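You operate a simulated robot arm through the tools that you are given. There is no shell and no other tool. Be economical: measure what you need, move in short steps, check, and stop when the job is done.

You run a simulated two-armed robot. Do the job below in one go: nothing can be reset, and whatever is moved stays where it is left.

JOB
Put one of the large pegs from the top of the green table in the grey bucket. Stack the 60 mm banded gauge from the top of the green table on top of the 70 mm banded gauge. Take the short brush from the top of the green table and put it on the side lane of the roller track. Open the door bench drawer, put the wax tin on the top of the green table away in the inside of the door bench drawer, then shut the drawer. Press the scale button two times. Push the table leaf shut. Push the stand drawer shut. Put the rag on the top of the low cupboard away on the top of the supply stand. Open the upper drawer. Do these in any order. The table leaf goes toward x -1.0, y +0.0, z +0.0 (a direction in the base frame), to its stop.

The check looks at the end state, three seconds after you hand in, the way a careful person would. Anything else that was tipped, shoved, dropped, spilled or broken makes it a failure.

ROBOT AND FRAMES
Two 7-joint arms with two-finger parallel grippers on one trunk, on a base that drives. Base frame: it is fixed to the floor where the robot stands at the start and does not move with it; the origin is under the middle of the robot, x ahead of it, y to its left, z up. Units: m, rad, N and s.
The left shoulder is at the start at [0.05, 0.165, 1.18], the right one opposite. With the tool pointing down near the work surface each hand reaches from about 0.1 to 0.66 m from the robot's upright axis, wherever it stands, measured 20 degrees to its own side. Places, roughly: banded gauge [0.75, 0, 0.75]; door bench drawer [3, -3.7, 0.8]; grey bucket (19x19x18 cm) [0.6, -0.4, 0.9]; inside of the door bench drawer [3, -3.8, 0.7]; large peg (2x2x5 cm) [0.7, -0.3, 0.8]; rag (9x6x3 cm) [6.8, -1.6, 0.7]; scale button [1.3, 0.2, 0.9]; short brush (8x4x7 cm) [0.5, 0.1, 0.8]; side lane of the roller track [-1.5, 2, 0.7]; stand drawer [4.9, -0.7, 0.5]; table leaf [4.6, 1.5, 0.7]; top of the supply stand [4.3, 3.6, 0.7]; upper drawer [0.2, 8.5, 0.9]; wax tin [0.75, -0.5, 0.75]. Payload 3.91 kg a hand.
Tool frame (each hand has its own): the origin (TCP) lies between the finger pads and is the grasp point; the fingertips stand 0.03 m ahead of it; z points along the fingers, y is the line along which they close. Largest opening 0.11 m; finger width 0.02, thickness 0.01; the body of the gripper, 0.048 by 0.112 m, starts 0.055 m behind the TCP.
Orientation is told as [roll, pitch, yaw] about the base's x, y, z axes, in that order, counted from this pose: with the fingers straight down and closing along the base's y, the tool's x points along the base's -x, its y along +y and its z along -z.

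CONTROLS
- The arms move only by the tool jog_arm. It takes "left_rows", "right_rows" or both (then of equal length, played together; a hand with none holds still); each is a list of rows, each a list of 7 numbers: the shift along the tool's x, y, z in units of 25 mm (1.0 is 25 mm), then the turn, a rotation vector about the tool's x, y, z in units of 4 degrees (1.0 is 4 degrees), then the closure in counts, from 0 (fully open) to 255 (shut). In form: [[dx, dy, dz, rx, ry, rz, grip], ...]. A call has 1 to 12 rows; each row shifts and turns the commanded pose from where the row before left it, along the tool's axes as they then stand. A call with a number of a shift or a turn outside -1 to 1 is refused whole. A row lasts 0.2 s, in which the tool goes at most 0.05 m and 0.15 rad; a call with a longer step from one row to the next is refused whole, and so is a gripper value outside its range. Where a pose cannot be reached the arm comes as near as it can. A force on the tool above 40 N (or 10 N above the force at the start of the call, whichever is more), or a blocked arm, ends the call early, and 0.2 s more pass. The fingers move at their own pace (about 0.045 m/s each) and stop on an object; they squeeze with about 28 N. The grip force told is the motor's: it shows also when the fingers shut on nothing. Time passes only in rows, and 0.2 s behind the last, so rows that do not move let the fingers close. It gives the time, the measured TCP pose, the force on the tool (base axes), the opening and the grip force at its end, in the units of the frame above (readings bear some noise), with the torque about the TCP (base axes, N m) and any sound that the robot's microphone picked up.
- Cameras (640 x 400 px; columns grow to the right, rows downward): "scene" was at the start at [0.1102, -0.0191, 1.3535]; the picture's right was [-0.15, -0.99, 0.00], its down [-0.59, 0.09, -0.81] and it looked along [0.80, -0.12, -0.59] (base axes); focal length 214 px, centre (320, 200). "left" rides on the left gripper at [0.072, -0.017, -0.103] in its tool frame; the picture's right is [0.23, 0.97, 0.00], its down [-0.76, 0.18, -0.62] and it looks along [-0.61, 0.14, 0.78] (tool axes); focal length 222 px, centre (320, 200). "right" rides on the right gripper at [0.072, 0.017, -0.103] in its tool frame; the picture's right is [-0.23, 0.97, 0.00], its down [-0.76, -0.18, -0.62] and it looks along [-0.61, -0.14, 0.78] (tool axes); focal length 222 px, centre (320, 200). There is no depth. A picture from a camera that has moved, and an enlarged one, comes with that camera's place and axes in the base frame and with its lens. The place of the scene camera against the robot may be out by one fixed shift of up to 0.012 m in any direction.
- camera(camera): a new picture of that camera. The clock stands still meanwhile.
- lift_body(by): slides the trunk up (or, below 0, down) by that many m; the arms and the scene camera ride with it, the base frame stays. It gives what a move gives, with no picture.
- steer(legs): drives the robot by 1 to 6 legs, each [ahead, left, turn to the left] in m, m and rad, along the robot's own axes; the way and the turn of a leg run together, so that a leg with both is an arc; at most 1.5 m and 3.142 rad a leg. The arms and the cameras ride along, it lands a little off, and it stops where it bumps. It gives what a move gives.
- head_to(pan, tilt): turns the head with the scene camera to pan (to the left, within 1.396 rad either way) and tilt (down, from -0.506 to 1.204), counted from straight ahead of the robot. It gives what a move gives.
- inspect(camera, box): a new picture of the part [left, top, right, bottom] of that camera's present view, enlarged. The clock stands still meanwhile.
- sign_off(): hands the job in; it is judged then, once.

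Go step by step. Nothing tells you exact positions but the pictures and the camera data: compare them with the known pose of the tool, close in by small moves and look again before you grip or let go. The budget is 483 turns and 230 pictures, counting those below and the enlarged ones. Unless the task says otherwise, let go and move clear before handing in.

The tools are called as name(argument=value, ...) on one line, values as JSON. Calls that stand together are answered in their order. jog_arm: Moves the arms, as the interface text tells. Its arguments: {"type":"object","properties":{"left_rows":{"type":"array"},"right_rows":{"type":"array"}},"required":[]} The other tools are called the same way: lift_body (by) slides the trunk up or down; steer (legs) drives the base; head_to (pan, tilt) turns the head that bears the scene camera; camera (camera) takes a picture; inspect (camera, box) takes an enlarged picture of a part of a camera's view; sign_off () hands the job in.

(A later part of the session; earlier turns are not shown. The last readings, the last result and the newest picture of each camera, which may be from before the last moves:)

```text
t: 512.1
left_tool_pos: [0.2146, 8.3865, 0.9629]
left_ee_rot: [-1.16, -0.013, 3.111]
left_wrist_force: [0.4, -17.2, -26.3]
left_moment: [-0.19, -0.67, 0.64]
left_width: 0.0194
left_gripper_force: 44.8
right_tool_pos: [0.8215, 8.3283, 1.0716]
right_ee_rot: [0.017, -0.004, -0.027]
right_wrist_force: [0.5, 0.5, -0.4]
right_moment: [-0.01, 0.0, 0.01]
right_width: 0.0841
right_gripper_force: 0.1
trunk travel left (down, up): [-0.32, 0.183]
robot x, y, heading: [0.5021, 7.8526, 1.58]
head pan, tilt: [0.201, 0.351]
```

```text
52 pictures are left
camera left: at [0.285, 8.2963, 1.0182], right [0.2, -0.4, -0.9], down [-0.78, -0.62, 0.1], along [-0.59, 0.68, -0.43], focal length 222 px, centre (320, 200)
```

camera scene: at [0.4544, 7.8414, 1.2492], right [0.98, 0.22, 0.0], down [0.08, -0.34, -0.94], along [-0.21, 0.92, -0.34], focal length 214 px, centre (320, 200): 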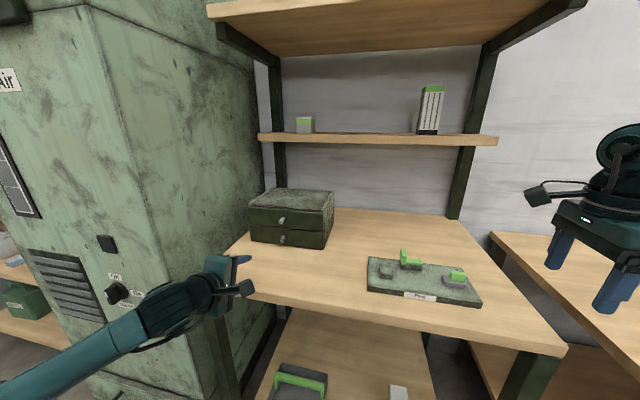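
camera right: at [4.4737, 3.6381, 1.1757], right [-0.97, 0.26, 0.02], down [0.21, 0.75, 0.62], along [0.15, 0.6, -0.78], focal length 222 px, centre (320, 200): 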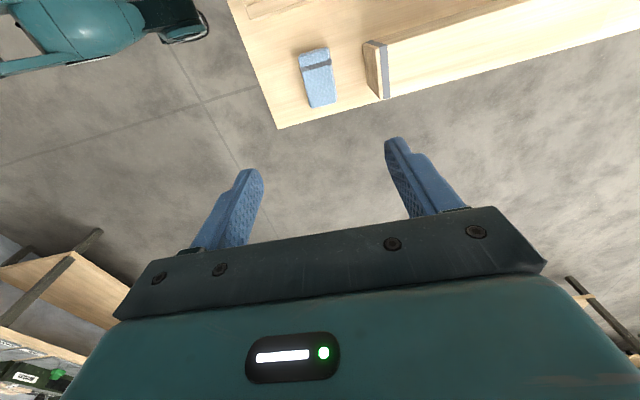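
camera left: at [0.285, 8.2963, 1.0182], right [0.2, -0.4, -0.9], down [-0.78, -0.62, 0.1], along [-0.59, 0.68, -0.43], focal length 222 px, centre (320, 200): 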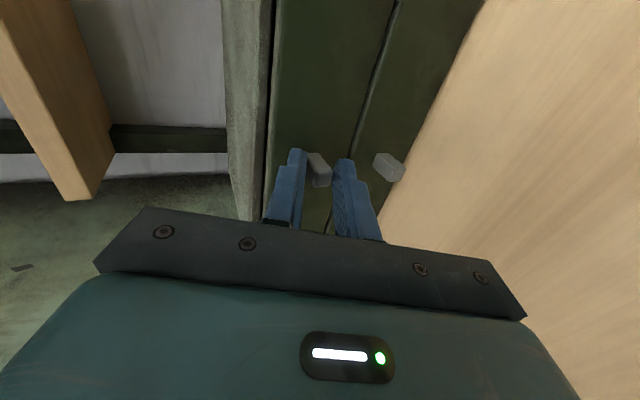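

Gripped, with some stress; I relieve it by following the force, then pull gently by backing the base.

jog_arm(left_rows=[[0, 0.15, -0.05, 0, 0, 0, 255], [0, 0.0, 0, 0, 0, 0, 255]])

steer(legs=[[-0.06, 0, 0]])

camera(camera="scene")

```text
t: 512.7
left_tool_pos: [0.2142, 8.3863, 0.9611]
left_ee_rot: [-1.169, -0.015, 3.11]
left_wrist_force: [2.3, 0.2, -21.3]
left_moment: [0.07, -0.64, 0.26]
left_width: 0.019
left_gripper_force: 45.3
right_tool_pos: [0.8223, 8.33, 1.0708]
right_ee_rot: [0.016, -0.004, -0.029]
right_wrist_force: [0.8, -0.1, -0.2]
right_moment: [-0.02, -0.02, 0.04]
right_width: 0.0842
right_gripper_force: 0.1
trunk travel left (down, up): [-0.32, 0.183]
robot x, y, heading: [0.4991, 7.8534, 1.581]
head pan, tilt: [0.201, 0.351]
```

```text
t: 513.6
left_tool_pos: [0.214, 8.3261, 0.9613]
left_ee_rot: [-1.167, -0.014, 3.111]
left_wrist_force: [2.5, -1.2, -22.0]
left_moment: [0.15, -0.72, -0.2]
left_width: 0.0187
left_gripper_force: 45.4
right_tool_pos: [0.8235, 8.2699, 1.0715]
right_ee_rot: [0.019, -0.003, -0.03]
right_wrist_force: [-0.2, 0.3, -0.1]
right_moment: [0.03, 0.0, 0.0]
right_width: 0.0844
right_gripper_force: 0.1
trunk travel left (down, up): [-0.32, 0.183]
robot x, y, heading: [0.4999, 7.7949, 1.577]
head pan, tilt: [0.201, 0.351]
```

```text
51 pictures are left
camera scene: at [0.4742, 7.9107, 1.299], right [0.98, 0.21, 0.0], down [0.07, -0.34, -0.94], along [-0.19, 0.92, -0.35], focal length 214 px, centre (320, 200)
```

scene: 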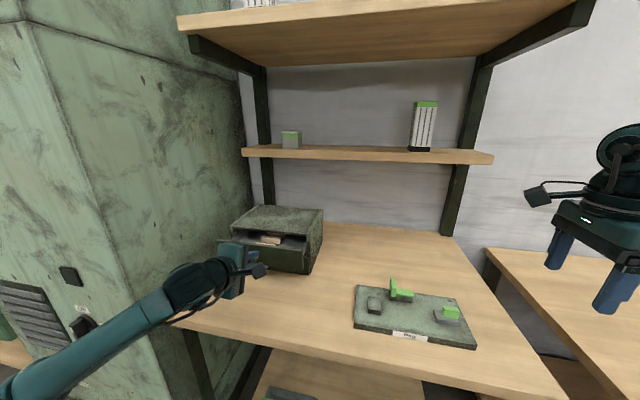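

The upper drawer is opening. I pull further in small steps, checking the chest doesn't slide.

steer(legs=[[-0.05, 0, 0]])

camera(camera="scene")

```text
t: 514.5
left_tool_pos: [0.2141, 8.2751, 0.9621]
left_ee_rot: [-1.166, -0.014, 3.113]
left_wrist_force: [-1.5, -1.6, -6.4]
left_moment: [0.45, -0.56, 0.16]
left_width: 0.019
left_gripper_force: 44.9
right_tool_pos: [0.8223, 8.2197, 1.0711]
right_ee_rot: [0.016, -0.004, -0.027]
right_wrist_force: [-1.2, -0.5, 0.0]
right_moment: [0.01, 0.03, -0.02]
right_width: 0.0843
right_gripper_force: 0.2
trunk travel left (down, up): [-0.32, 0.183]
robot x, y, heading: [0.4986, 7.7461, 1.579]
head pan, tilt: [0.201, 0.351]
```

```text
50 pictures are left
camera scene: at [0.4747, 7.8597, 1.2992], right [0.98, 0.21, 0.0], down [0.07, -0.34, -0.94], along [-0.19, 0.92, -0.34], focal length 214 px, centre (320, 200)
```

scene: 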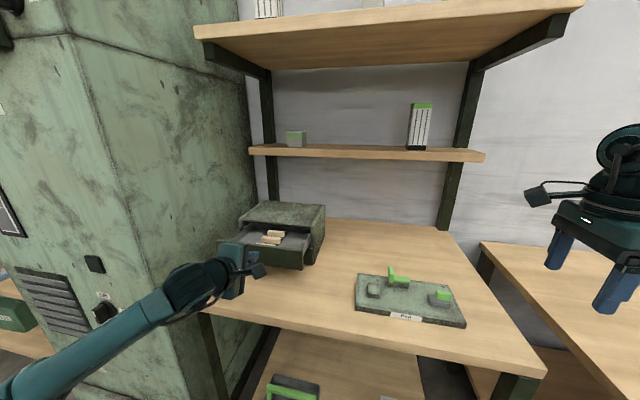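

steer(legs=[[-0.03, 0, 0]])

inspect(camera="scene", box=[210, 180, 370, 290])

```text
t: 515.4
left_tool_pos: [0.2147, 8.2446, 0.9616]
left_ee_rot: [-1.168, -0.014, 3.115]
left_wrist_force: [-2.8, -1.0, -3.6]
left_moment: [0.57, -0.64, 0.12]
left_width: 0.0193
left_gripper_force: 44.7
right_tool_pos: [0.8233, 8.1907, 1.0721]
right_ee_rot: [0.018, -0.003, -0.028]
right_wrist_force: [0.3, -0.9, 0.0]
right_moment: [0.01, -0.02, 0.01]
right_width: 0.0843
right_gripper_force: 0.0
trunk travel left (down, up): [-0.32, 0.183]
robot x, y, heading: [0.5003, 7.717, 1.577]
head pan, tilt: [0.201, 0.351]
```

```text
3.64 times, centred on (290, 235) of scene
camera zoom: at [0.4752, 7.83, 1.2993], right [0.98, 0.21, 0.0], down [0.07, -0.34, -0.94], along [-0.19, 0.92, -0.34], focal length 780 px, centre (429, 73)
```

zoom: 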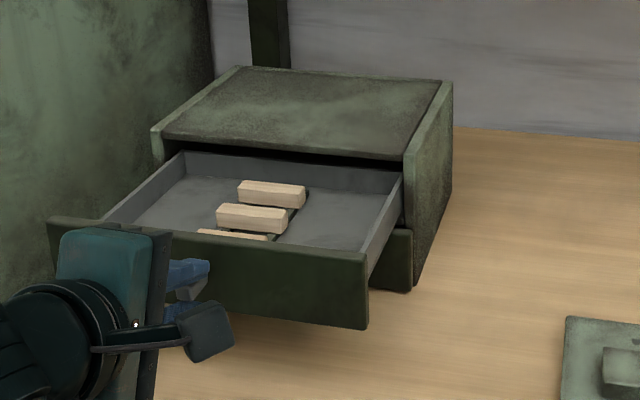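

steer(legs=[[-0.02, 0, 0]])

inspect(camera="scene", box=[210, 180, 370, 290])

```text
t: 516.2
left_tool_pos: [0.2156, 8.224, 0.9601]
left_ee_rot: [-1.162, -0.016, 3.113]
left_wrist_force: [-0.2, -0.3, 0.4]
left_moment: [-0.01, -0.03, 0.04]
left_width: 0.0001
left_gripper_force: 37.4
right_tool_pos: [0.8232, 8.1704, 1.0716]
right_ee_rot: [0.018, -0.001, -0.026]
right_wrist_force: [-1.1, 0.2, 0.1]
right_moment: [0.01, -0.03, 0.01]
right_width: 0.0841
right_gripper_force: 0.0
trunk travel left (down, up): [-0.32, 0.183]
robot x, y, heading: [0.4965, 7.6996, 1.578]
head pan, tilt: [0.201, 0.351]
```

```text
3.64 times, centred on (290, 235) of scene
camera zoom: at [0.4758, 7.81, 1.2991], right [0.98, 0.21, 0.0], down [0.07, -0.34, -0.94], along [-0.2, 0.92, -0.34], focal length 780 px, centre (429, 73)
```

zoom: 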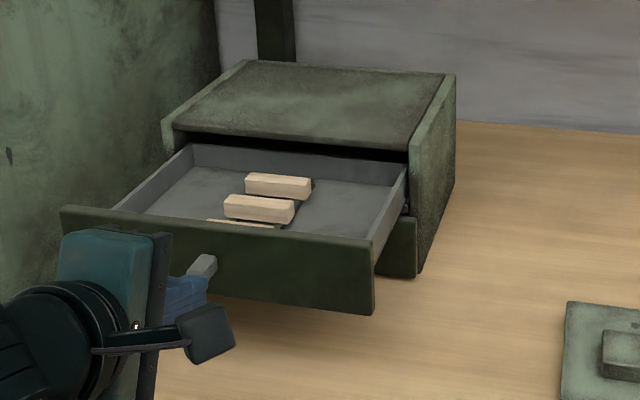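

The drawer reached its stop (fully open) and the fingers slid off the knob. I retreat and head back toward the scale behind the green table.

steer(legs=[[-0.5, 0, 0], [0, -0.8, 0], [0, -0.75, 0], [-1.0, 0, 0], [-0.9, 0, 0]])

lift_body(by=0.08)

steer(legs=[[0, 0, 3.14]])

head_to(pan=0, tilt=0.3)

camera(camera="scene")

```text
t: 535.9
left_tool_pos: [1.8206, 5.8467, 0.9613]
left_ee_rot: [-1.163, -0.016, 3.129]
left_wrist_force: [-0.7, -1.0, 0.2]
left_moment: [0.01, 0.0, -0.01]
left_width: 0.0001
left_gripper_force: 37.7
right_tool_pos: [2.4306, 5.8017, 1.0716]
right_ee_rot: [0.018, -0.001, -0.01]
right_wrist_force: [0.5, 0.3, 0.1]
right_moment: [0.02, 0.02, -0.02]
right_width: 0.0842
right_gripper_force: 0.1
trunk travel left (down, up): [-0.32, 0.183]
robot x, y, heading: [2.1142, 5.3196, 1.595]
head pan, tilt: [0.201, 0.351]
```

```text
t: 537.1
left_tool_pos: [1.8201, 5.8467, 1.04]
left_ee_rot: [-1.162, -0.016, 3.13]
left_wrist_force: [0.0, 0.2, -0.3]
left_moment: [0.04, -0.01, 0.02]
left_width: 0.0001
left_gripper_force: 38.0
right_tool_pos: [2.4294, 5.8022, 1.1514]
right_ee_rot: [0.018, -0.002, -0.011]
right_wrist_force: [-0.7, 0.4, -0.1]
right_moment: [0.0, 0.04, 0.04]
right_width: 0.0839
right_gripper_force: 0.1
trunk travel left (down, up): [-0.4, 0.103]
robot x, y, heading: [2.1136, 5.3212, 1.594]
head pan, tilt: [0.201, 0.351]
```

```text
t: 545.1
left_tool_pos: [2.4694, 4.8346, 1.0396]
left_ee_rot: [-1.162, -0.015, 0.103]
left_wrist_force: [0.1, -0.4, -0.4]
left_moment: [0.02, 0.01, -0.01]
left_width: 0.0
left_gripper_force: 38.0
right_tool_pos: [1.8576, 4.8057, 1.1512]
right_ee_rot: [0.017, -0.003, -3.037]
right_wrist_force: [0.7, -0.1, 0.0]
right_moment: [0.02, 0.02, -0.01]
right_width: 0.0845
right_gripper_force: 0.0
trunk travel left (down, up): [-0.4, 0.103]
robot x, y, heading: [2.115, 5.3193, -1.431]
head pan, tilt: [0.201, 0.351]
```

```text
t: 545.8
left_tool_pos: [2.4669, 4.8346, 1.0394]
left_ee_rot: [-1.162, -0.016, 0.103]
left_wrist_force: [0.1, 0.5, 0.0]
left_moment: [0.04, 0.04, -0.01]
left_width: 0.0
left_gripper_force: 37.8
right_tool_pos: [1.8583, 4.8078, 1.1518]
right_ee_rot: [0.019, -0.002, -3.039]
right_wrist_force: [0.3, -0.7, 0.3]
right_moment: [-0.03, 0.0, -0.02]
right_width: 0.0843
right_gripper_force: 0.2
trunk travel left (down, up): [-0.4, 0.103]
robot x, y, heading: [2.1163, 5.3213, -1.43]
head pan, tilt: [0.0, 0.3]
```

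```text
47 pictures are left
camera scene: at [2.1269, 5.1943, 1.384], right [-0.99, -0.14, 0.0], down [-0.04, 0.29, -0.96], along [0.13, -0.95, -0.3], focal length 214 px, centre (320, 200)
```

scene: 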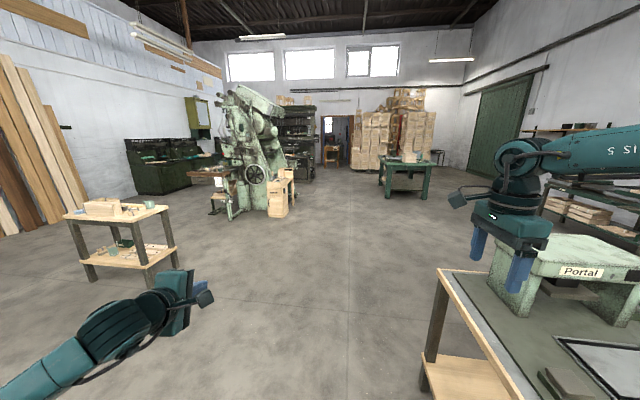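

Path south is clear. I turn the left hand back to vertical and drive to the rear side of the green table.

jog_arm(left_rows=[[0, 0, 0, -1, 0, 0, 255], [0, 0, 0, -1, 0, 0, 255], [0, 0, 0, -1, 0, 0, 255], [0, 0, 0, -1, 0, 0, 255], [0, 0, 0, -1, 0, 0, 255], [0, 0, 0, -1, 0, 0, 255], [0, 0, 0, -1, 0, 0, 255], [0, 0, 0, -1, 0, 0, 255], [0, 0, 0, -1, 0, 0, 255]])

jog_arm(left_rows=[[0, 0, 0, -1, 0, 0, 255], [0, 0, 0, -1, 0, 0, 255], [0, 0, 0, -1, 0, 0, 255], [0, 0, 0, -1, 0, 0, 255], [0, 0, 0, -1, 0, 0, 255], [0, 0, 0, -1, 0, 0, 255], [0, 0, 0, -1, 0, 0, 255], [0, 0, 0, -0.65, 0, 0, 255], [0, 0, -1, 0, 0, 0, 255]])

steer(legs=[[0, 0, -0.14], [1.4, 0, 0], [1.4, 0, 0], [1.2, 0, 0], [0.77, -0.1, 0], [0, 0, -1.57]])

head_to(pan=0.2, tilt=0.55)

camera(camera="scene")

```text
t: 547.8
left_tool_pos: [2.4676, 4.8332, 1.0399]
left_ee_rot: [-0.532, -0.016, 0.103]
left_wrist_force: [-0.8, -0.1, -0.4]
left_moment: [-0.01, -0.02, 0.0]
left_width: 0.0
left_gripper_force: 37.7
right_tool_pos: [1.8585, 4.8064, 1.1513]
right_ee_rot: [0.017, -0.001, -3.037]
right_wrist_force: [0.5, -0.5, -0.2]
right_moment: [0.0, -0.01, 0.01]
right_width: 0.0842
right_gripper_force: 0.0
trunk travel left (down, up): [-0.4, 0.103]
robot x, y, heading: [2.1156, 5.3223, -1.43]
head pan, tilt: [0.0, 0.3]
```

```text
t: 549.8
left_tool_pos: [2.4668, 4.8342, 1.0666]
left_ee_rot: [0.0, -0.015, 0.102]
left_wrist_force: [-0.8, 0.9, 0.3]
left_moment: [0.0, 0.02, 0.03]
left_width: 0.0003
left_gripper_force: 38.3
right_tool_pos: [1.8574, 4.8082, 1.1506]
right_ee_rot: [0.018, -0.001, -3.037]
right_wrist_force: [0.4, 0.4, 0.0]
right_moment: [0.01, 0.0, -0.01]
right_width: 0.084
right_gripper_force: 0.0
trunk travel left (down, up): [-0.4, 0.103]
robot x, y, heading: [2.1144, 5.3236, -1.43]
head pan, tilt: [0.0, 0.3]
```

```text
t: 577.2
left_tool_pos: [1.7309, 0.2583, 1.0659]
left_ee_rot: [0.0, -0.015, -1.548]
left_wrist_force: [0.0, 0.1, 0.9]
left_moment: [0.0, 0.01, -0.03]
left_width: 0.0002
left_gripper_force: 37.9
right_tool_pos: [1.7535, 0.8676, 1.1519]
right_ee_rot: [0.018, -0.003, 1.593]
right_wrist_force: [-0.1, 0.4, 0.4]
right_moment: [0.01, 0.0, 0.05]
right_width: 0.0841
right_gripper_force: 0.0
trunk travel left (down, up): [-0.4, 0.103]
robot x, y, heading: [2.2437, 0.5688, -3.085]
head pan, tilt: [0.0, 0.3]
```

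```text
t: 578.0
left_tool_pos: [1.7308, 0.257, 1.0662]
left_ee_rot: [0.001, -0.015, -1.551]
left_wrist_force: [0.4, -0.3, 0.5]
left_moment: [-0.02, -0.03, 0.01]
left_width: 0.0
left_gripper_force: 37.9
right_tool_pos: [1.7544, 0.8679, 1.1508]
right_ee_rot: [0.018, -0.002, 1.594]
right_wrist_force: [-0.2, 0.3, 0.1]
right_moment: [-0.02, 0.03, 0.02]
right_width: 0.0844
right_gripper_force: 0.0
trunk travel left (down, up): [-0.4, 0.103]
robot x, y, heading: [2.247, 0.5705, -3.085]
head pan, tilt: [0.201, 0.55]
```

```text
46 pictures are left
camera scene: at [2.124, 0.539, 1.3611], right [-0.26, 0.97, 0.0], down [0.5, 0.13, -0.85], along [-0.82, -0.22, -0.52], focal length 214 px, centre (320, 200)
```

scene: 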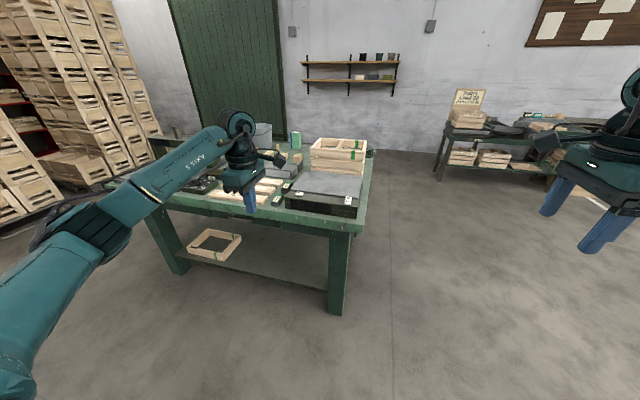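

inspect(camera="scene", box=[250, 140, 390, 240])

```text
4.00 times, centred on (320, 190) of scene
camera zoom: at [2.124, 0.539, 1.3611], right [-0.26, 0.97, 0.0], down [0.5, 0.13, -0.85], along [-0.82, -0.22, -0.52], focal length 858 px, centre (320, 240)
```

zoom: 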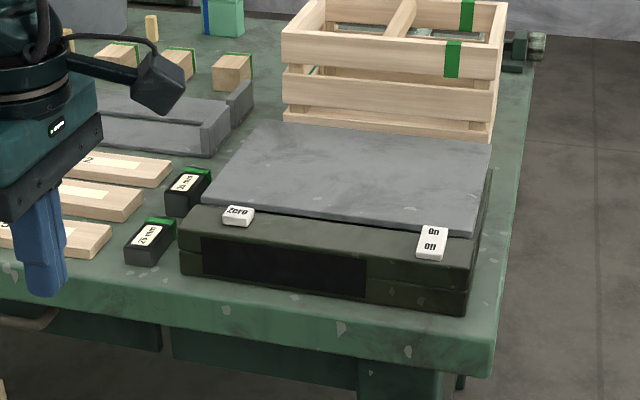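

The buttons are "Zero" (at about [1.335,0.222]) and an On/Off rocker; the told place matches Zero. I move the left fist above it.

steer(legs=[[0.385, 0.012, 0.0]])

camera(camera="left")

head_to(pan=0.3, tilt=0.8)

camera(camera="scene")

```text
t: 580.3
left_tool_pos: [1.363, 0.2226, 1.0663]
left_ee_rot: [0.0, -0.016, -1.55]
left_wrist_force: [-0.3, -0.8, -0.4]
left_moment: [0.02, -0.03, -0.02]
left_width: 0.0001
left_gripper_force: 37.3
right_tool_pos: [1.3839, 0.8332, 1.151]
right_ee_rot: [0.017, -0.002, 1.594]
right_wrist_force: [0.4, -0.7, -0.7]
right_moment: [-0.03, -0.03, -0.01]
right_width: 0.0842
right_gripper_force: 0.0
trunk travel left (down, up): [-0.4, 0.103]
robot x, y, heading: [1.8762, 0.5361, -3.085]
head pan, tilt: [0.201, 0.55]
```

```text
44 pictures are left
camera left: at [1.3436, 0.2965, 1.169], right [0.97, 0.25, 0.0], down [0.2, -0.75, 0.63], along [0.16, -0.62, -0.77], focal length 222 px, centre (320, 200)
```

left: 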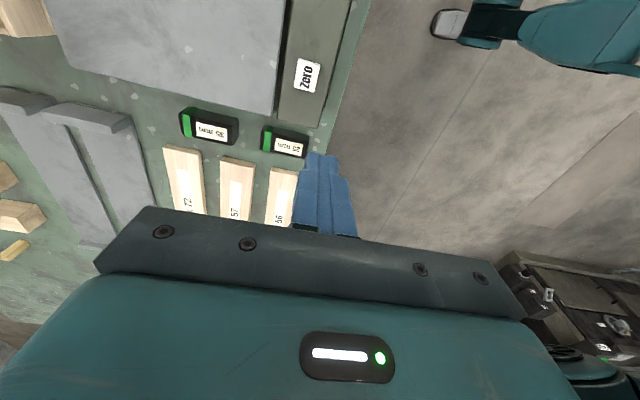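

```text
t: 581.1
left_tool_pos: [1.3635, 0.2227, 1.0668]
left_ee_rot: [-0.002, -0.016, -1.549]
left_wrist_force: [-0.2, 0.5, 0.3]
left_moment: [-0.01, -0.01, 0.0]
left_width: 0.0001
left_gripper_force: 38.1
right_tool_pos: [1.3843, 0.8345, 1.1511]
right_ee_rot: [0.016, -0.001, 1.595]
right_wrist_force: [0.2, -0.2, -0.2]
right_moment: [0.03, 0.0, 0.0]
right_width: 0.0844
right_gripper_force: 0.1
trunk travel left (down, up): [-0.4, 0.103]
robot x, y, heading: [1.8765, 0.5357, -3.083]
head pan, tilt: [0.3, 0.799]
```

```text
43 pictures are left
camera scene: at [1.766, 0.4998, 1.3397], right [-0.35, 0.94, 0.0], down [0.67, 0.25, -0.7], along [-0.65, -0.25, -0.72], focal length 214 px, centre (320, 200)
```

scene: 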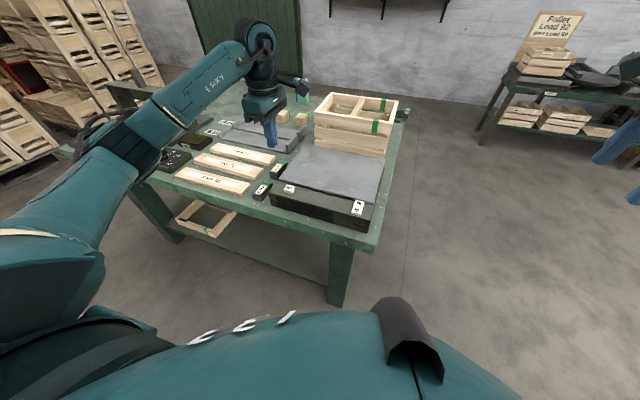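

Button triangulated at [1.340,0.237,0.89]. I align the fist and descend to just above it.

jog_arm(left_rows=[[0.3, -0.45, 0, 0, 0, 0, 255], [0.28, -0.46, 0, 0, 0, 0, 255], [0, 0, 1, 0, 0, 0, 255], [0, 0, 1, 0, 0, 0, 255], [0, 0, 1, 0, 0, 0, 255], [0, 0, 1, 0, 0, 0, 255], [0, 0, 0.7, 0, 0, 0, 255]])

camera(camera="left")

inspect(camera="scene", box=[230, 130, 390, 240])

```text
t: 582.7
left_tool_pos: [1.3403, 0.2367, 0.9487]
left_ee_rot: [-0.002, -0.015, -1.546]
left_wrist_force: [0.3, -0.1, -1.0]
left_moment: [0.02, 0.04, 0.0]
left_width: 0.0
left_gripper_force: 37.9
right_tool_pos: [1.3839, 0.8333, 1.1507]
right_ee_rot: [0.018, -0.002, 1.594]
right_wrist_force: [0.2, 0.0, -0.5]
right_moment: [0.0, 0.02, 0.06]
right_width: 0.0844
right_gripper_force: 0.0
trunk travel left (down, up): [-0.4, 0.103]
robot x, y, heading: [1.8799, 0.5393, -3.085]
head pan, tilt: [0.3, 0.799]
```

```text
42 pictures are left
camera left: at [1.3226, 0.3096, 1.0527], right [0.97, 0.25, 0.0], down [0.2, -0.75, 0.63], along [0.15, -0.61, -0.77], focal length 222 px, centre (320, 200)
```

left: 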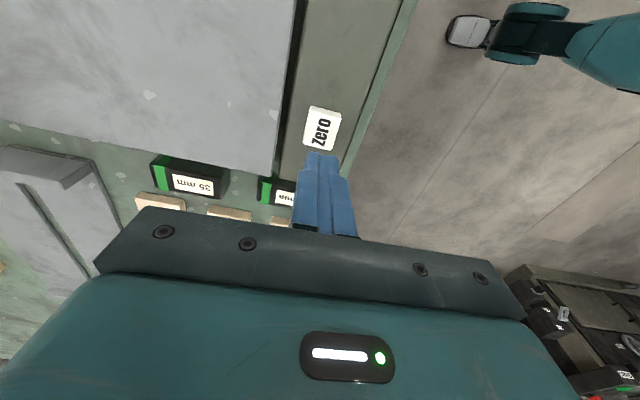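

```text
3.64 times, centred on (310, 185) of scene
camera zoom: at [1.7659, 0.4996, 1.3396], right [-0.35, 0.94, 0.0], down [0.67, 0.25, -0.7], along [-0.65, -0.25, -0.72], focal length 780 px, centre (356, 254)
```

zoom: 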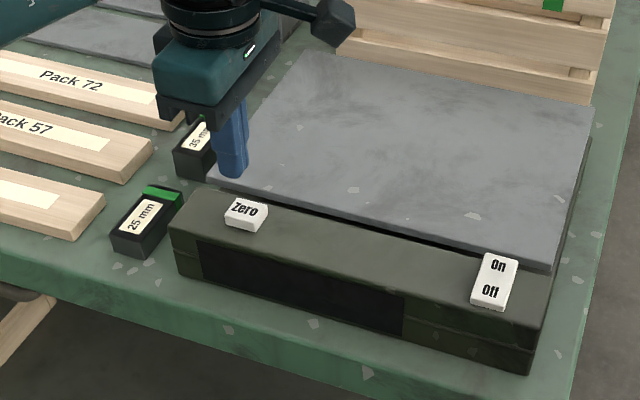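

jog_arm(left_rows=[[0, 0, 0.5, 0, 0, 0, 255], [0, 0, 0.4, 0, 0, 0, 255]])

inspect(camera="left", box=[240, 90, 400, 190])

inspect(camera="scene", box=[250, 150, 350, 220])

```text
t: 583.3
left_tool_pos: [1.3393, 0.2363, 0.9286]
left_ee_rot: [-0.001, -0.014, -1.549]
left_wrist_force: [0.3, 1.0, 1.0]
left_moment: [0.05, -0.02, 0.03]
left_width: 0.0
left_gripper_force: 37.6
right_tool_pos: [1.3838, 0.8339, 1.1501]
right_ee_rot: [0.017, -0.001, 1.595]
right_wrist_force: [0.4, -0.9, 0.5]
right_moment: [0.01, 0.03, -0.01]
right_width: 0.0843
right_gripper_force: 0.0
trunk travel left (down, up): [-0.4, 0.103]
robot x, y, heading: [1.875, 0.5331, -3.084]
head pan, tilt: [0.3, 0.799]
```

```text
4.00 times, centred on (320, 140) of left
camera zoom: at [1.3222, 0.3088, 1.0306], right [0.97, 0.25, 0.0], down [0.2, -0.75, 0.63], along [0.15, -0.62, -0.77], focal length 888 px, centre (320, 440)
```

zoom: 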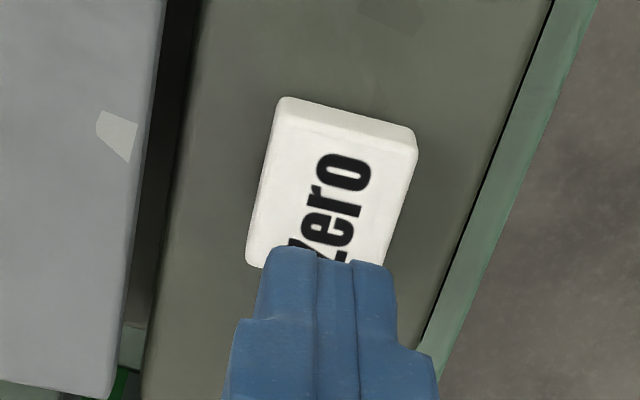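

```text
5.71 times, centred on (300, 185) of scene
camera zoom: at [1.766, 0.4998, 1.3396], right [-0.35, 0.94, 0.0], down [0.67, 0.25, -0.7], along [-0.65, -0.25, -0.72], focal length 1226 px, centre (434, 286)
```

zoom: 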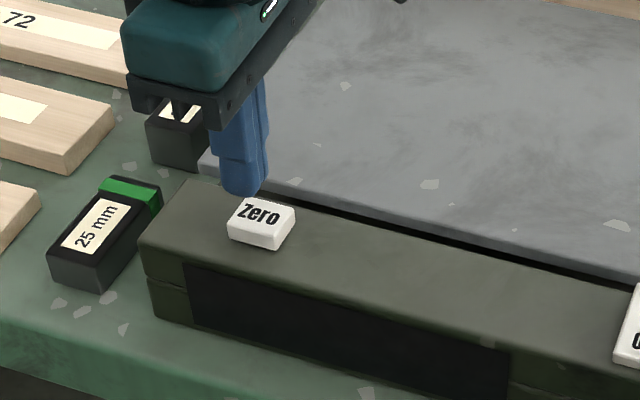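

Both views agree on shifting 9 mm toward +y with the button top at z≈0.88. Then I press slowly.

jog_arm(left_rows=[[0.36, 0, 0, 0, 0, 0, 255], [0, 0, 0.3, 0, 0, 0, 255], [0, 0, 0.2, 0, 0, 0, 255], [0, 0, 0.12, 0, 0, 0, 255], [0, 0, 0.12, 0, 0, 0, 255]])

inspect(camera="scene", box=[250, 150, 350, 220])

```text
t: 584.5
left_tool_pos: [1.3382, 0.2421, 0.9084]
left_ee_rot: [-0.001, -0.014, -1.548]
left_wrist_force: [0.0, 0.2, 0.4]
left_moment: [-0.02, 0.02, 0.02]
left_width: 0.0001
left_gripper_force: 38.1
right_tool_pos: [1.3837, 0.8343, 1.1511]
right_ee_rot: [0.017, -0.002, 1.595]
right_wrist_force: [0.9, 0.9, -0.2]
right_moment: [0.0, 0.01, 0.02]
right_width: 0.0842
right_gripper_force: 0.1
trunk travel left (down, up): [-0.4, 0.103]
robot x, y, heading: [1.8802, 0.5334, -3.082]
head pan, tilt: [0.3, 0.799]
```

```text
5.71 times, centred on (300, 185) of scene
camera zoom: at [1.766, 0.4998, 1.3396], right [-0.35, 0.94, 0.0], down [0.67, 0.25, -0.7], along [-0.65, -0.25, -0.72], focal length 1226 px, centre (434, 286)
```

zoom: 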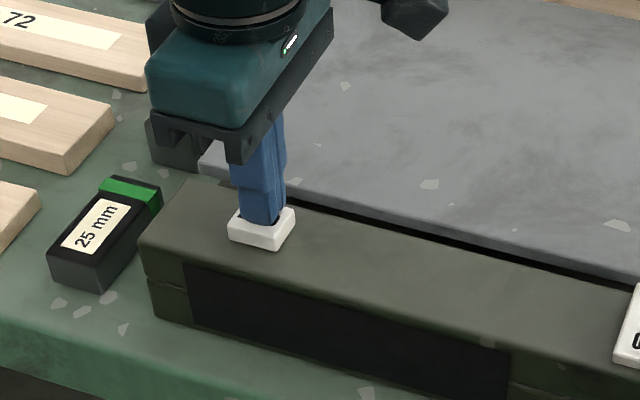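

The tip is right over the button. First press.

jog_arm(left_rows=[[0, 0, 0.08, 0, 0, 0, 255], [0, 0, 0.08, 0, 0, 0, 255], [0, 0, 0, 0, 0, 0, 255]])

```text
t: 585.3
left_tool_pos: [1.3386, 0.2436, 0.904]
left_ee_rot: [0.002, -0.015, -1.547]
left_wrist_force: [0.4, -1.0, 1.9]
left_moment: [-0.04, 0.01, 0.02]
left_width: 0.0
left_gripper_force: 37.5
right_tool_pos: [1.3839, 0.8341, 1.1516]
right_ee_rot: [0.018, 0.0, 1.596]
right_wrist_force: [0.2, -0.1, 0.9]
right_moment: [0.02, 0.02, 0.04]
right_width: 0.0842
right_gripper_force: 0.0
trunk travel left (down, up): [-0.4, 0.103]
robot x, y, heading: [1.8767, 0.5367, -3.075]
head pan, tilt: [0.3, 0.799]
heard: click
```

Click heard — one press. I release fully and press a second time.

jog_arm(left_rows=[[0, 0, -0.4, 0, 0, 0, 255], [0, 0, -0.2, 0, 0, 0, 255], [0, 0, 0, 0, 0, 0, 255]])

jog_arm(left_rows=[[0, 0, 0.44, 0, 0, 0, 255], [0, 0, 0.08, 0, 0, 0, 255], [0, 0, 0.08, 0, 0, 0, 255], [0, 0, 0, 0, 0, 0, 255]])

```text
t: 586.1
left_tool_pos: [1.3391, 0.2449, 0.9188]
left_ee_rot: [-0.001, -0.016, -1.546]
left_wrist_force: [-0.7, 0.0, -0.6]
left_moment: [0.03, -0.02, -0.02]
left_width: 0.0
left_gripper_force: 37.8
right_tool_pos: [1.3832, 0.8336, 1.1508]
right_ee_rot: [0.017, -0.001, 1.596]
right_wrist_force: [0.1, 0.0, -0.9]
right_moment: [0.0, -0.02, -0.01]
right_width: 0.0844
right_gripper_force: 0.2
trunk travel left (down, up): [-0.4, 0.103]
robot x, y, heading: [1.8761, 0.5354, -3.078]
head pan, tilt: [0.3, 0.799]
```

```text
t: 587.1
left_tool_pos: [1.3384, 0.2438, 0.9046]
left_ee_rot: [-0.001, -0.016, -1.548]
left_wrist_force: [-0.3, -1.3, 2.9]
left_moment: [-0.01, -0.02, -0.03]
left_width: 0.0
left_gripper_force: 38.0
right_tool_pos: [1.3842, 0.8337, 1.1518]
right_ee_rot: [0.018, -0.003, 1.596]
right_wrist_force: [-0.1, 0.2, -0.1]
right_moment: [0.01, -0.01, 0.07]
right_width: 0.084
right_gripper_force: 0.1
trunk travel left (down, up): [-0.4, 0.103]
robot x, y, heading: [1.8755, 0.5344, -3.08]
head pan, tilt: [0.3, 0.799]
heard: click
```

Second click heard. I lift the hand clear, back off, and turn toward the stand drawer.

jog_arm(left_rows=[[0, 0, -0.6, 0, 0, 0, 255], [0, 0, -1, 0, 0, 0, 255], [0, 0, -1, 0, 0, 0, 255], [0, 0, -1, 0, 0, 0, 255], [0, 0, -1, 0, 0, 0, 255], [0, 0, -1, 0, 0, 0, 255], [0, 0, -1, 0, 0, 0, 255]])

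inspect(camera="scene", box=[150, 60, 420, 260])

steer(legs=[[-0.6, 0, 0], [0, 0.3, 0], [0, 0, 3.1]])

head_to(pan=0, tilt=0.4)

camera(camera="scene")

```text
t: 588.7
left_tool_pos: [1.3434, 0.2439, 1.0698]
left_ee_rot: [0.001, -0.016, -1.549]
left_wrist_force: [0.1, 0.0, 0.8]
left_moment: [0.0, 0.0, 0.04]
left_width: 0.0
left_gripper_force: 37.7
right_tool_pos: [1.3839, 0.8335, 1.1514]
right_ee_rot: [0.018, -0.002, 1.597]
right_wrist_force: [1.0, -1.0, 0.0]
right_moment: [-0.01, -0.02, -0.02]
right_width: 0.0844
right_gripper_force: 0.2
trunk travel left (down, up): [-0.4, 0.103]
robot x, y, heading: [1.8775, 0.5347, -3.08]
head pan, tilt: [0.3, 0.799]
```

```text
2.00 times, centred on (285, 160) of scene
camera zoom: at [1.7662, 0.4999, 1.3396], right [-0.35, 0.94, 0.0], down [0.67, 0.25, -0.7], along [-0.65, -0.25, -0.72], focal length 429 px, centre (390, 280)
```

zoom: 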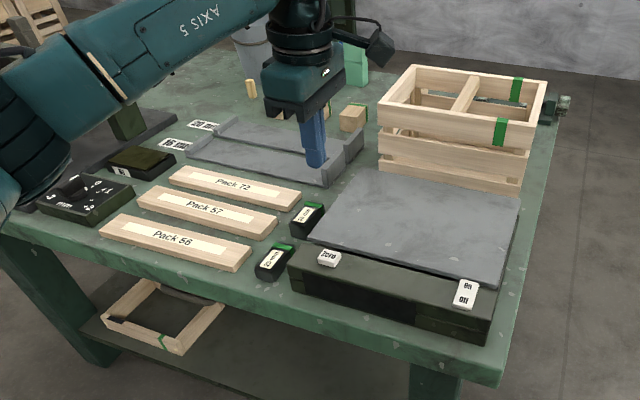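

```text
t: 600.6
left_tool_pos: [3.0583, 0.4555, 1.0693]
left_ee_rot: [0.0, -0.015, 1.393]
left_wrist_force: [-0.8, 0.6, -0.5]
left_moment: [-0.02, -0.01, 0.01]
left_width: 0.0003
left_gripper_force: 37.5
right_tool_pos: [2.8991, -0.1157, 1.1505]
right_ee_rot: [0.018, -0.002, -1.747]
right_wrist_force: [0.2, 0.7, 0.6]
right_moment: [0.02, -0.03, 0.0]
right_width: 0.0841
right_gripper_force: 0.0
trunk travel left (down, up): [-0.4, 0.103]
robot x, y, heading: [2.4778, 0.2757, -0.144]
head pan, tilt: [0.3, 0.799]
```

```text
t: 601.5
left_tool_pos: [3.0581, 0.4549, 1.07]
left_ee_rot: [0.0, -0.016, 1.393]
left_wrist_force: [-0.8, 0.6, -0.5]
left_moment: [0.0, 0.01, -0.01]
left_width: 0.0
left_gripper_force: 37.6
right_tool_pos: [2.8993, -0.1147, 1.1513]
right_ee_rot: [0.02, -0.003, -1.747]
right_wrist_force: [0.1, -0.4, -0.2]
right_moment: [0.04, -0.03, -0.04]
right_width: 0.084
right_gripper_force: 0.1
trunk travel left (down, up): [-0.4, 0.103]
robot x, y, heading: [2.4748, 0.2764, -0.141]
head pan, tilt: [0.0, 0.4]
```

```text
36 pictures are left
camera scene: at [2.5916, 0.2528, 1.3746], right [-0.14, -0.99, 0.0], down [-0.39, 0.05, -0.92], along [0.91, -0.13, -0.39], focal length 214 px, centre (320, 200)
```

scene: 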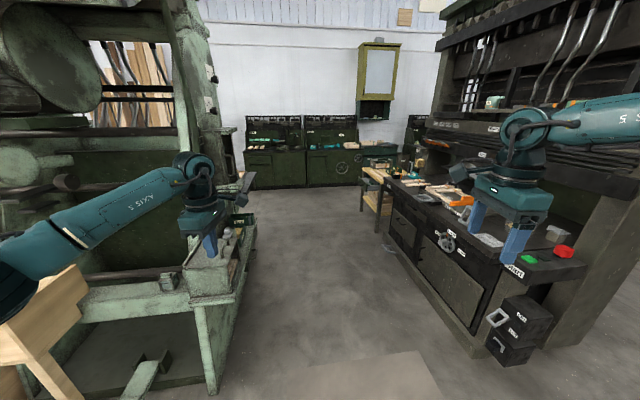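

Corridor between the press and the dark machine is about y −0.55…0.54. I line up at y≈-0.1 and drive through to the stand.

steer(legs=[[0, 0, 0.141], [0, -0.37, 0], [0.9, 0, 0]])

camera(camera="scene")

```text
t: 608.7
left_tool_pos: [3.9226, 0.1827, 1.0694]
left_ee_rot: [0.0, -0.015, 1.536]
left_wrist_force: [-0.1, -0.4, -0.3]
left_moment: [0.02, 0.01, -0.02]
left_width: 0.0
left_gripper_force: 37.8
right_tool_pos: [3.847, -0.4041, 1.1516]
right_ee_rot: [0.018, -0.002, -1.603]
right_wrist_force: [0.3, 0.1, -0.1]
right_moment: [-0.02, 0.01, -0.08]
right_width: 0.0845
right_gripper_force: 0.0
trunk travel left (down, up): [-0.4, 0.103]
robot x, y, heading: [3.3741, -0.078, 0.003]
head pan, tilt: [0.0, 0.4]
```

```text
35 pictures are left
camera scene: at [3.4895, -0.084, 1.3747], right [0.0, -1.0, 0.0], down [-0.39, 0.0, -0.92], along [0.92, 0.0, -0.39], focal length 214 px, centre (320, 200)
```

scene: 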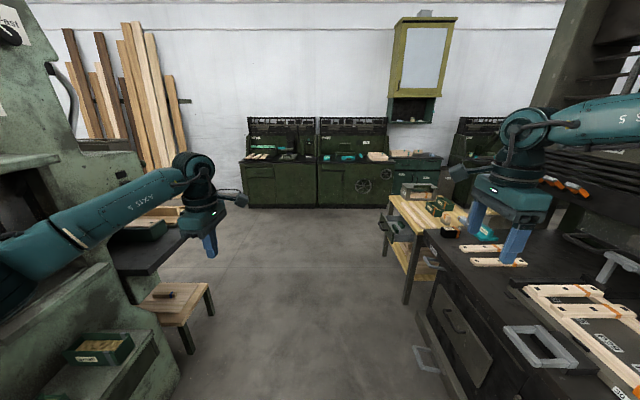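

steer(legs=[[0.95, 0, 0], [0.88, 0.1, 0], [0, 0, -1.57]])

head_to(pan=-0.3, tilt=0.8)

camera(camera="scene")

```text
t: 621.7
left_tool_pos: [5.3975, -0.5486, 1.0693]
left_ee_rot: [0.001, -0.014, -0.076]
left_wrist_force: [0.8, 1.0, -0.4]
left_moment: [-0.02, 0.05, 0.06]
left_width: 0.0
left_gripper_force: 37.9
right_tool_pos: [4.8152, -0.447, 1.1505]
right_ee_rot: [0.017, -0.002, 3.064]
right_wrist_force: [0.3, 1.0, -0.1]
right_moment: [0.0, 0.01, 0.04]
right_width: 0.0841
right_gripper_force: 0.0
trunk travel left (down, up): [-0.4, 0.103]
robot x, y, heading: [5.1566, 0.015, -1.616]
head pan, tilt: [0.0, 0.4]
```

```text
t: 622.5
left_tool_pos: [5.3971, -0.5476, 1.0704]
left_ee_rot: [0.001, -0.016, -0.076]
left_wrist_force: [0.1, 0.8, -0.6]
left_moment: [0.0, 0.01, 0.01]
left_width: 0.0001
left_gripper_force: 37.5
right_tool_pos: [4.8141, -0.4467, 1.1525]
right_ee_rot: [0.017, -0.002, 3.063]
right_wrist_force: [0.6, 0.3, -0.2]
right_moment: [-0.03, 0.0, 0.0]
right_width: 0.0845
right_gripper_force: 0.0
trunk travel left (down, up): [-0.4, 0.103]
robot x, y, heading: [5.1626, 0.0148, -1.611]
head pan, tilt: [-0.3, 0.799]
```

```text
34 pictures are left
camera scene: at [5.1269, -0.0985, 1.3397], right [-0.94, 0.33, 0.0], down [0.24, 0.68, -0.7], along [-0.23, -0.66, -0.72], focal length 214 px, centre (320, 200)
```

scene: 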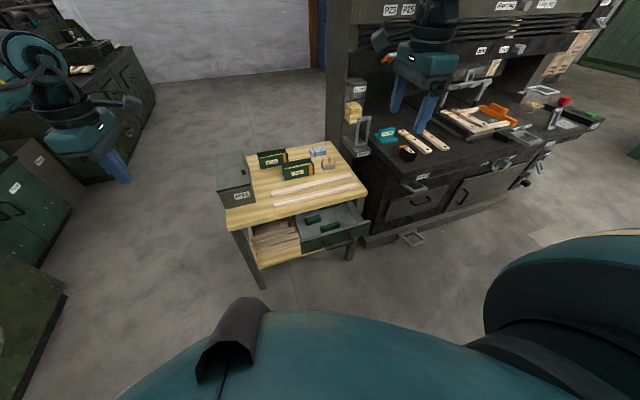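

The drawer panel is at x 4.74–5.05, y≈-0.55, z≈0.53–0.63, just under the stand's top edge (y≈-0.635). I shift, make a right fist and tilt it forward so the fingertips lead.

steer(legs=[[-0.1, 0.17, 0.04]])

jog_arm(right_rows=[[0, 0, 0, -1, 0, 0, 255], [0, 0, 0, -1, 0, 0, 255], [0, 0, 0, -1, 0, 0, 255], [0, 0, 0, -1, 0, 0, 255], [0, 0, 0, -1, 0, 0, 255], [0, 0, 0, -1, 0, 0, 255], [0, 0, 0, -1, 0, 0, 255], [0, 0, 0, -1, 0, 0, 255], [0, 0, 0, -1, 0, 0, 255], [0, 0, 0, -1, 0, 0, 255], [0, 0, 0, -1, 0, 0, 255], [0, 0, 0, -1, 0, 0, 255]])

lift_body(by=-0.38)

```text
t: 624.1
left_tool_pos: [5.5921, -0.4396, 1.069]
left_ee_rot: [-0.001, -0.015, -0.031]
left_wrist_force: [0.6, 0.2, 0.5]
left_moment: [-0.03, 0.01, -0.05]
left_width: 0.0
left_gripper_force: 37.3
right_tool_pos: [5.0055, -0.3661, 1.1514]
right_ee_rot: [0.017, -0.003, 3.112]
right_wrist_force: [1.0, -0.1, 0.2]
right_moment: [0.02, 0.03, 0.0]
right_width: 0.0841
right_gripper_force: 0.1
trunk travel left (down, up): [-0.4, 0.103]
robot x, y, heading: [5.3291, 0.1091, -1.561]
head pan, tilt: [-0.3, 0.799]
```

```text
t: 626.7
left_tool_pos: [5.5918, -0.4383, 1.0691]
left_ee_rot: [-0.002, -0.015, -0.032]
left_wrist_force: [-0.1, 0.1, -0.8]
left_moment: [0.0, 0.02, -0.01]
left_width: 0.0002
left_gripper_force: 37.7
right_tool_pos: [5.0057, -0.3662, 1.1508]
right_ee_rot: [0.857, -0.001, 3.113]
right_wrist_force: [-0.7, 0.7, -0.4]
right_moment: [-0.01, 0.0, 0.01]
right_width: 0.0001
right_gripper_force: 28.5
trunk travel left (down, up): [-0.4, 0.103]
robot x, y, heading: [5.3312, 0.1059, -1.566]
head pan, tilt: [-0.3, 0.799]
```

```text
t: 630.4
left_tool_pos: [5.5917, -0.4408, 0.6881]
left_ee_rot: [-0.001, -0.015, -0.029]
left_wrist_force: [0.1, 0.3, -0.5]
left_moment: [0.0, 0.0, 0.02]
left_width: 0.0003
left_gripper_force: 37.8
right_tool_pos: [5.006, -0.3667, 0.7711]
right_ee_rot: [0.855, -0.002, 3.111]
right_wrist_force: [0.6, 0.5, 0.2]
right_moment: [0.01, -0.03, 0.01]
right_width: 0.0002
right_gripper_force: 28.0
trunk travel left (down, up): [-0.02, 0.483]
robot x, y, heading: [5.3312, 0.1051, -1.561]
head pan, tilt: [-0.3, 0.799]
```

jog_arm(right_rows=[[0, -0.856, 0.744, 0, 0, 0, 255], [0, -0.856, 0.744, 0, 0, 0, 255], [0, -0.856, 0.744, 0, 0, 0, 255], [0, -0.856, 0.744, 0, 0, 0, 255], [0, -0.856, 0.744, 0, 0, 0, 255], [0, -0.856, 0.744, 0, 0, 0, 255]])

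camera(camera="right")

camera(camera="scene")

```text
t: 631.8
left_tool_pos: [5.5923, -0.439, 0.6895]
left_ee_rot: [-0.001, -0.015, -0.03]
left_wrist_force: [0.0, -1.1, 0.5]
left_moment: [0.06, 0.04, -0.02]
left_width: 0.0
left_gripper_force: 37.6
right_tool_pos: [5.0049, -0.3648, 0.6015]
right_ee_rot: [0.857, -0.002, 3.111]
right_wrist_force: [-0.5, 0.3, -0.1]
right_moment: [0.0, -0.01, 0.0]
right_width: 0.0
right_gripper_force: 28.1
trunk travel left (down, up): [-0.02, 0.483]
robot x, y, heading: [5.328, 0.11, -1.565]
head pan, tilt: [-0.3, 0.799]
```

```text
33 pictures are left
camera right: at [5.081, -0.3014, 0.6824], right [-0.24, -0.63, 0.74], down [-0.74, 0.61, 0.28], along [-0.62, -0.48, -0.62], focal length 222 px, centre (320, 200)
```

right: 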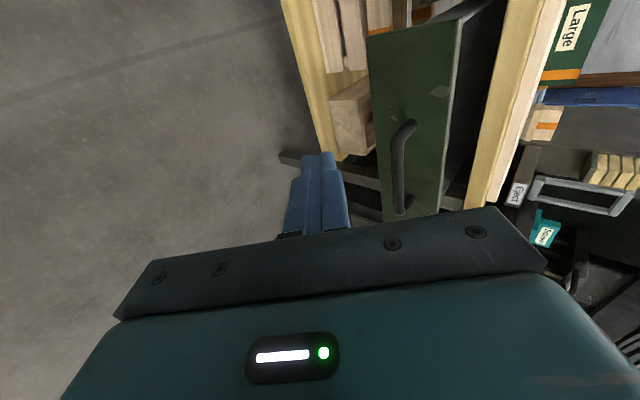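

```text
32 pictures are left
camera scene: at [5.3003, -0.0033, 0.9596], right [-0.96, 0.29, 0.0], down [0.21, 0.69, -0.7], along [-0.2, -0.67, -0.72], focal length 214 px, centre (320, 200)
```

scene: 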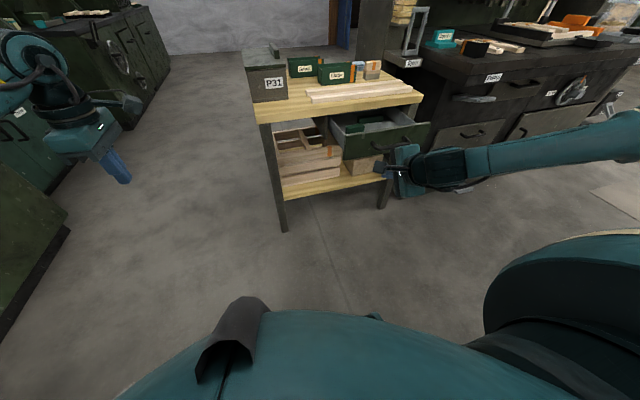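

Panel spans x 4.764–5.05, z 0.526–0.615 at y=-0.55; the fist tip (x≈5.005, z≈0.58) will land beside the handle. I drive forward to push.

steer(legs=[[0.19, 0.006, 0]])

camera(camera="right")

```text
t: 633.3
left_tool_pos: [5.6005, -0.6298, 0.6893]
left_ee_rot: [-0.002, -0.015, -0.028]
left_wrist_force: [0.4, 1.4, 0.3]
left_moment: [-0.01, -0.03, 0.02]
left_width: 0.0002
left_gripper_force: 37.3
right_tool_pos: [5.0141, -0.5575, 0.6009]
right_ee_rot: [0.855, 0.0, 3.116]
right_wrist_force: [0.2, 0.2, -0.6]
right_moment: [0.03, 0.02, -0.01]
right_width: 0.0
right_gripper_force: 28.1
trunk travel left (down, up): [-0.02, 0.483]
robot x, y, heading: [5.3376, -0.0847, -1.562]
head pan, tilt: [-0.3, 0.799]
```

```text
31 pictures are left
camera right: at [5.0899, -0.493, 0.6825], right [-0.24, -0.63, 0.74], down [-0.75, 0.61, 0.28], along [-0.62, -0.48, -0.62], focal length 222 px, centre (320, 200)
```

right: 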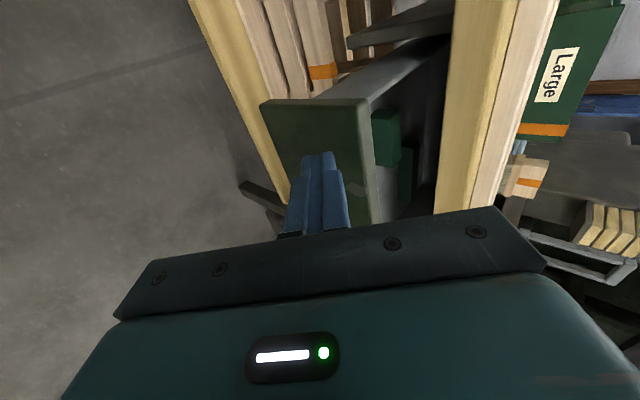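

steer(legs=[[0.05, 0.0, 0]])

camera(camera="right")

```text
t: 634.2
left_tool_pos: [5.6014, -0.6791, 0.6898]
left_ee_rot: [-0.004, -0.016, -0.028]
left_wrist_force: [-0.8, 0.8, 0.5]
left_moment: [0.02, -0.02, 0.01]
left_width: 0.0
left_gripper_force: 37.7
right_tool_pos: [5.0156, -0.605, 0.6016]
right_ee_rot: [0.857, -0.002, 3.117]
right_wrist_force: [-0.5, 0.1, -1.4]
right_moment: [0.02, 0.02, -0.01]
right_width: 0.0
right_gripper_force: 28.0
trunk travel left (down, up): [-0.02, 0.483]
robot x, y, heading: [5.3374, -0.1307, -1.562]
head pan, tilt: [-0.3, 0.799]
```

```text
30 pictures are left
camera right: at [5.0901, -0.541, 0.6824], right [-0.24, -0.63, 0.74], down [-0.75, 0.61, 0.28], along [-0.62, -0.48, -0.62], focal length 222 px, centre (320, 200)
```

right: 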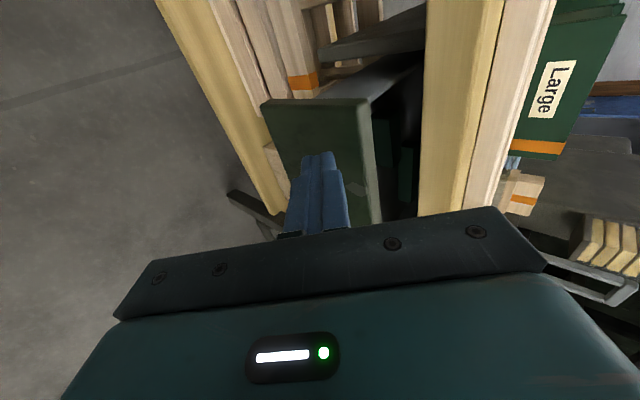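

steer(legs=[[0.04, 0.0, 0]])

camera(camera="scene")

```text
t: 635.1
left_tool_pos: [5.6014, -0.7168, 0.6892]
left_ee_rot: [-0.001, -0.017, -0.029]
left_wrist_force: [-0.7, 0.1, -0.3]
left_moment: [-0.01, -0.02, 0.01]
left_width: 0.0001
left_gripper_force: 37.2
right_tool_pos: [5.0151, -0.646, 0.6013]
right_ee_rot: [0.857, -0.002, 3.113]
right_wrist_force: [0.3, 0.5, 0.3]
right_moment: [-0.05, 0.0, -0.01]
right_width: 0.0
right_gripper_force: 27.9
trunk travel left (down, up): [-0.02, 0.483]
robot x, y, heading: [5.3388, -0.1693, -1.563]
head pan, tilt: [-0.3, 0.799]
```

```text
29 pictures are left
camera scene: at [5.3089, -0.282, 0.9596], right [-0.96, 0.29, 0.0], down [0.21, 0.69, -0.7], along [-0.2, -0.67, -0.72], focal length 214 px, centre (320, 200)
```

scene: 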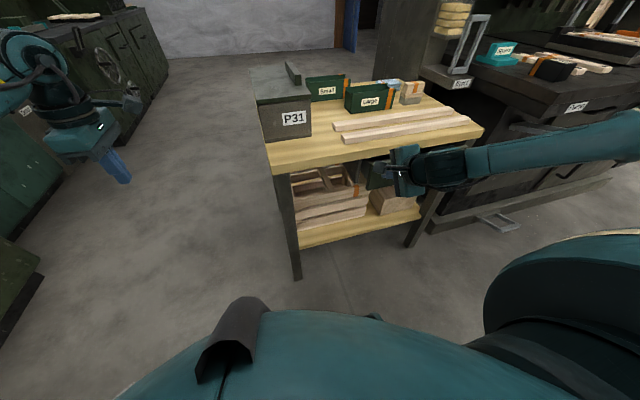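

camera(camera="right")

```text
28 pictures are left
camera right: at [5.0905, -0.5807, 0.6824], right [-0.24, -0.63, 0.74], down [-0.75, 0.61, 0.28], along [-0.62, -0.48, -0.62], focal length 222 px, centre (320, 200)
```

right: 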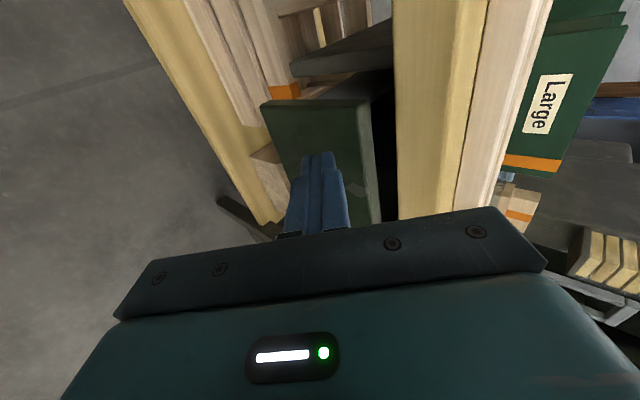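

Nearly shut, but the palm could touch the top's edge. I back off 4 cm, tilt the hand 16–20° more and finish the push.

steer(legs=[[-0.05, 0.0, 0]])

jog_arm(right_rows=[[0, 0, 0, -1, 0, 0, 255], [0, 0, 0, -1, 0, 0, 255], [0, 0, 0, -1, 0, 0, 255], [0, 0, 0, -1, 0, 0, 255], [0, 0, 0, -1, 0, 0, 255]])

```text
t: 636.1
left_tool_pos: [5.6014, -0.6682, 0.6901]
left_ee_rot: [0.0, -0.016, -0.03]
left_wrist_force: [-0.5, -0.3, 0.0]
left_moment: [0.0, -0.01, -0.02]
left_width: 0.0
left_gripper_force: 37.9
right_tool_pos: [5.0141, -0.5954, 0.601]
right_ee_rot: [0.856, -0.003, 3.114]
right_wrist_force: [0.3, 0.0, -0.4]
right_moment: [-0.01, 0.04, -0.05]
right_width: 0.0
right_gripper_force: 28.2
trunk travel left (down, up): [-0.02, 0.483]
robot x, y, heading: [5.3382, -0.1177, -1.561]
head pan, tilt: [-0.3, 0.799]
```

```text
t: 637.3
left_tool_pos: [5.6011, -0.6668, 0.6906]
left_ee_rot: [-0.003, -0.016, -0.029]
left_wrist_force: [-0.5, 0.4, 1.0]
left_moment: [-0.01, -0.02, 0.01]
left_width: 0.0
left_gripper_force: 37.8
right_tool_pos: [4.9911, -0.6033, 0.6884]
right_ee_rot: [1.195, -0.001, 3.118]
right_wrist_force: [0.5, -0.8, -0.1]
right_moment: [0.02, -0.01, -0.01]
right_width: 0.0
right_gripper_force: 28.2
right hand out of reach, approached as far as the arm can: row 2, 3, 4, 5
trunk travel left (down, up): [-0.02, 0.483]
robot x, y, heading: [5.3356, -0.1176, -1.567]
head pan, tilt: [-0.3, 0.799]
```

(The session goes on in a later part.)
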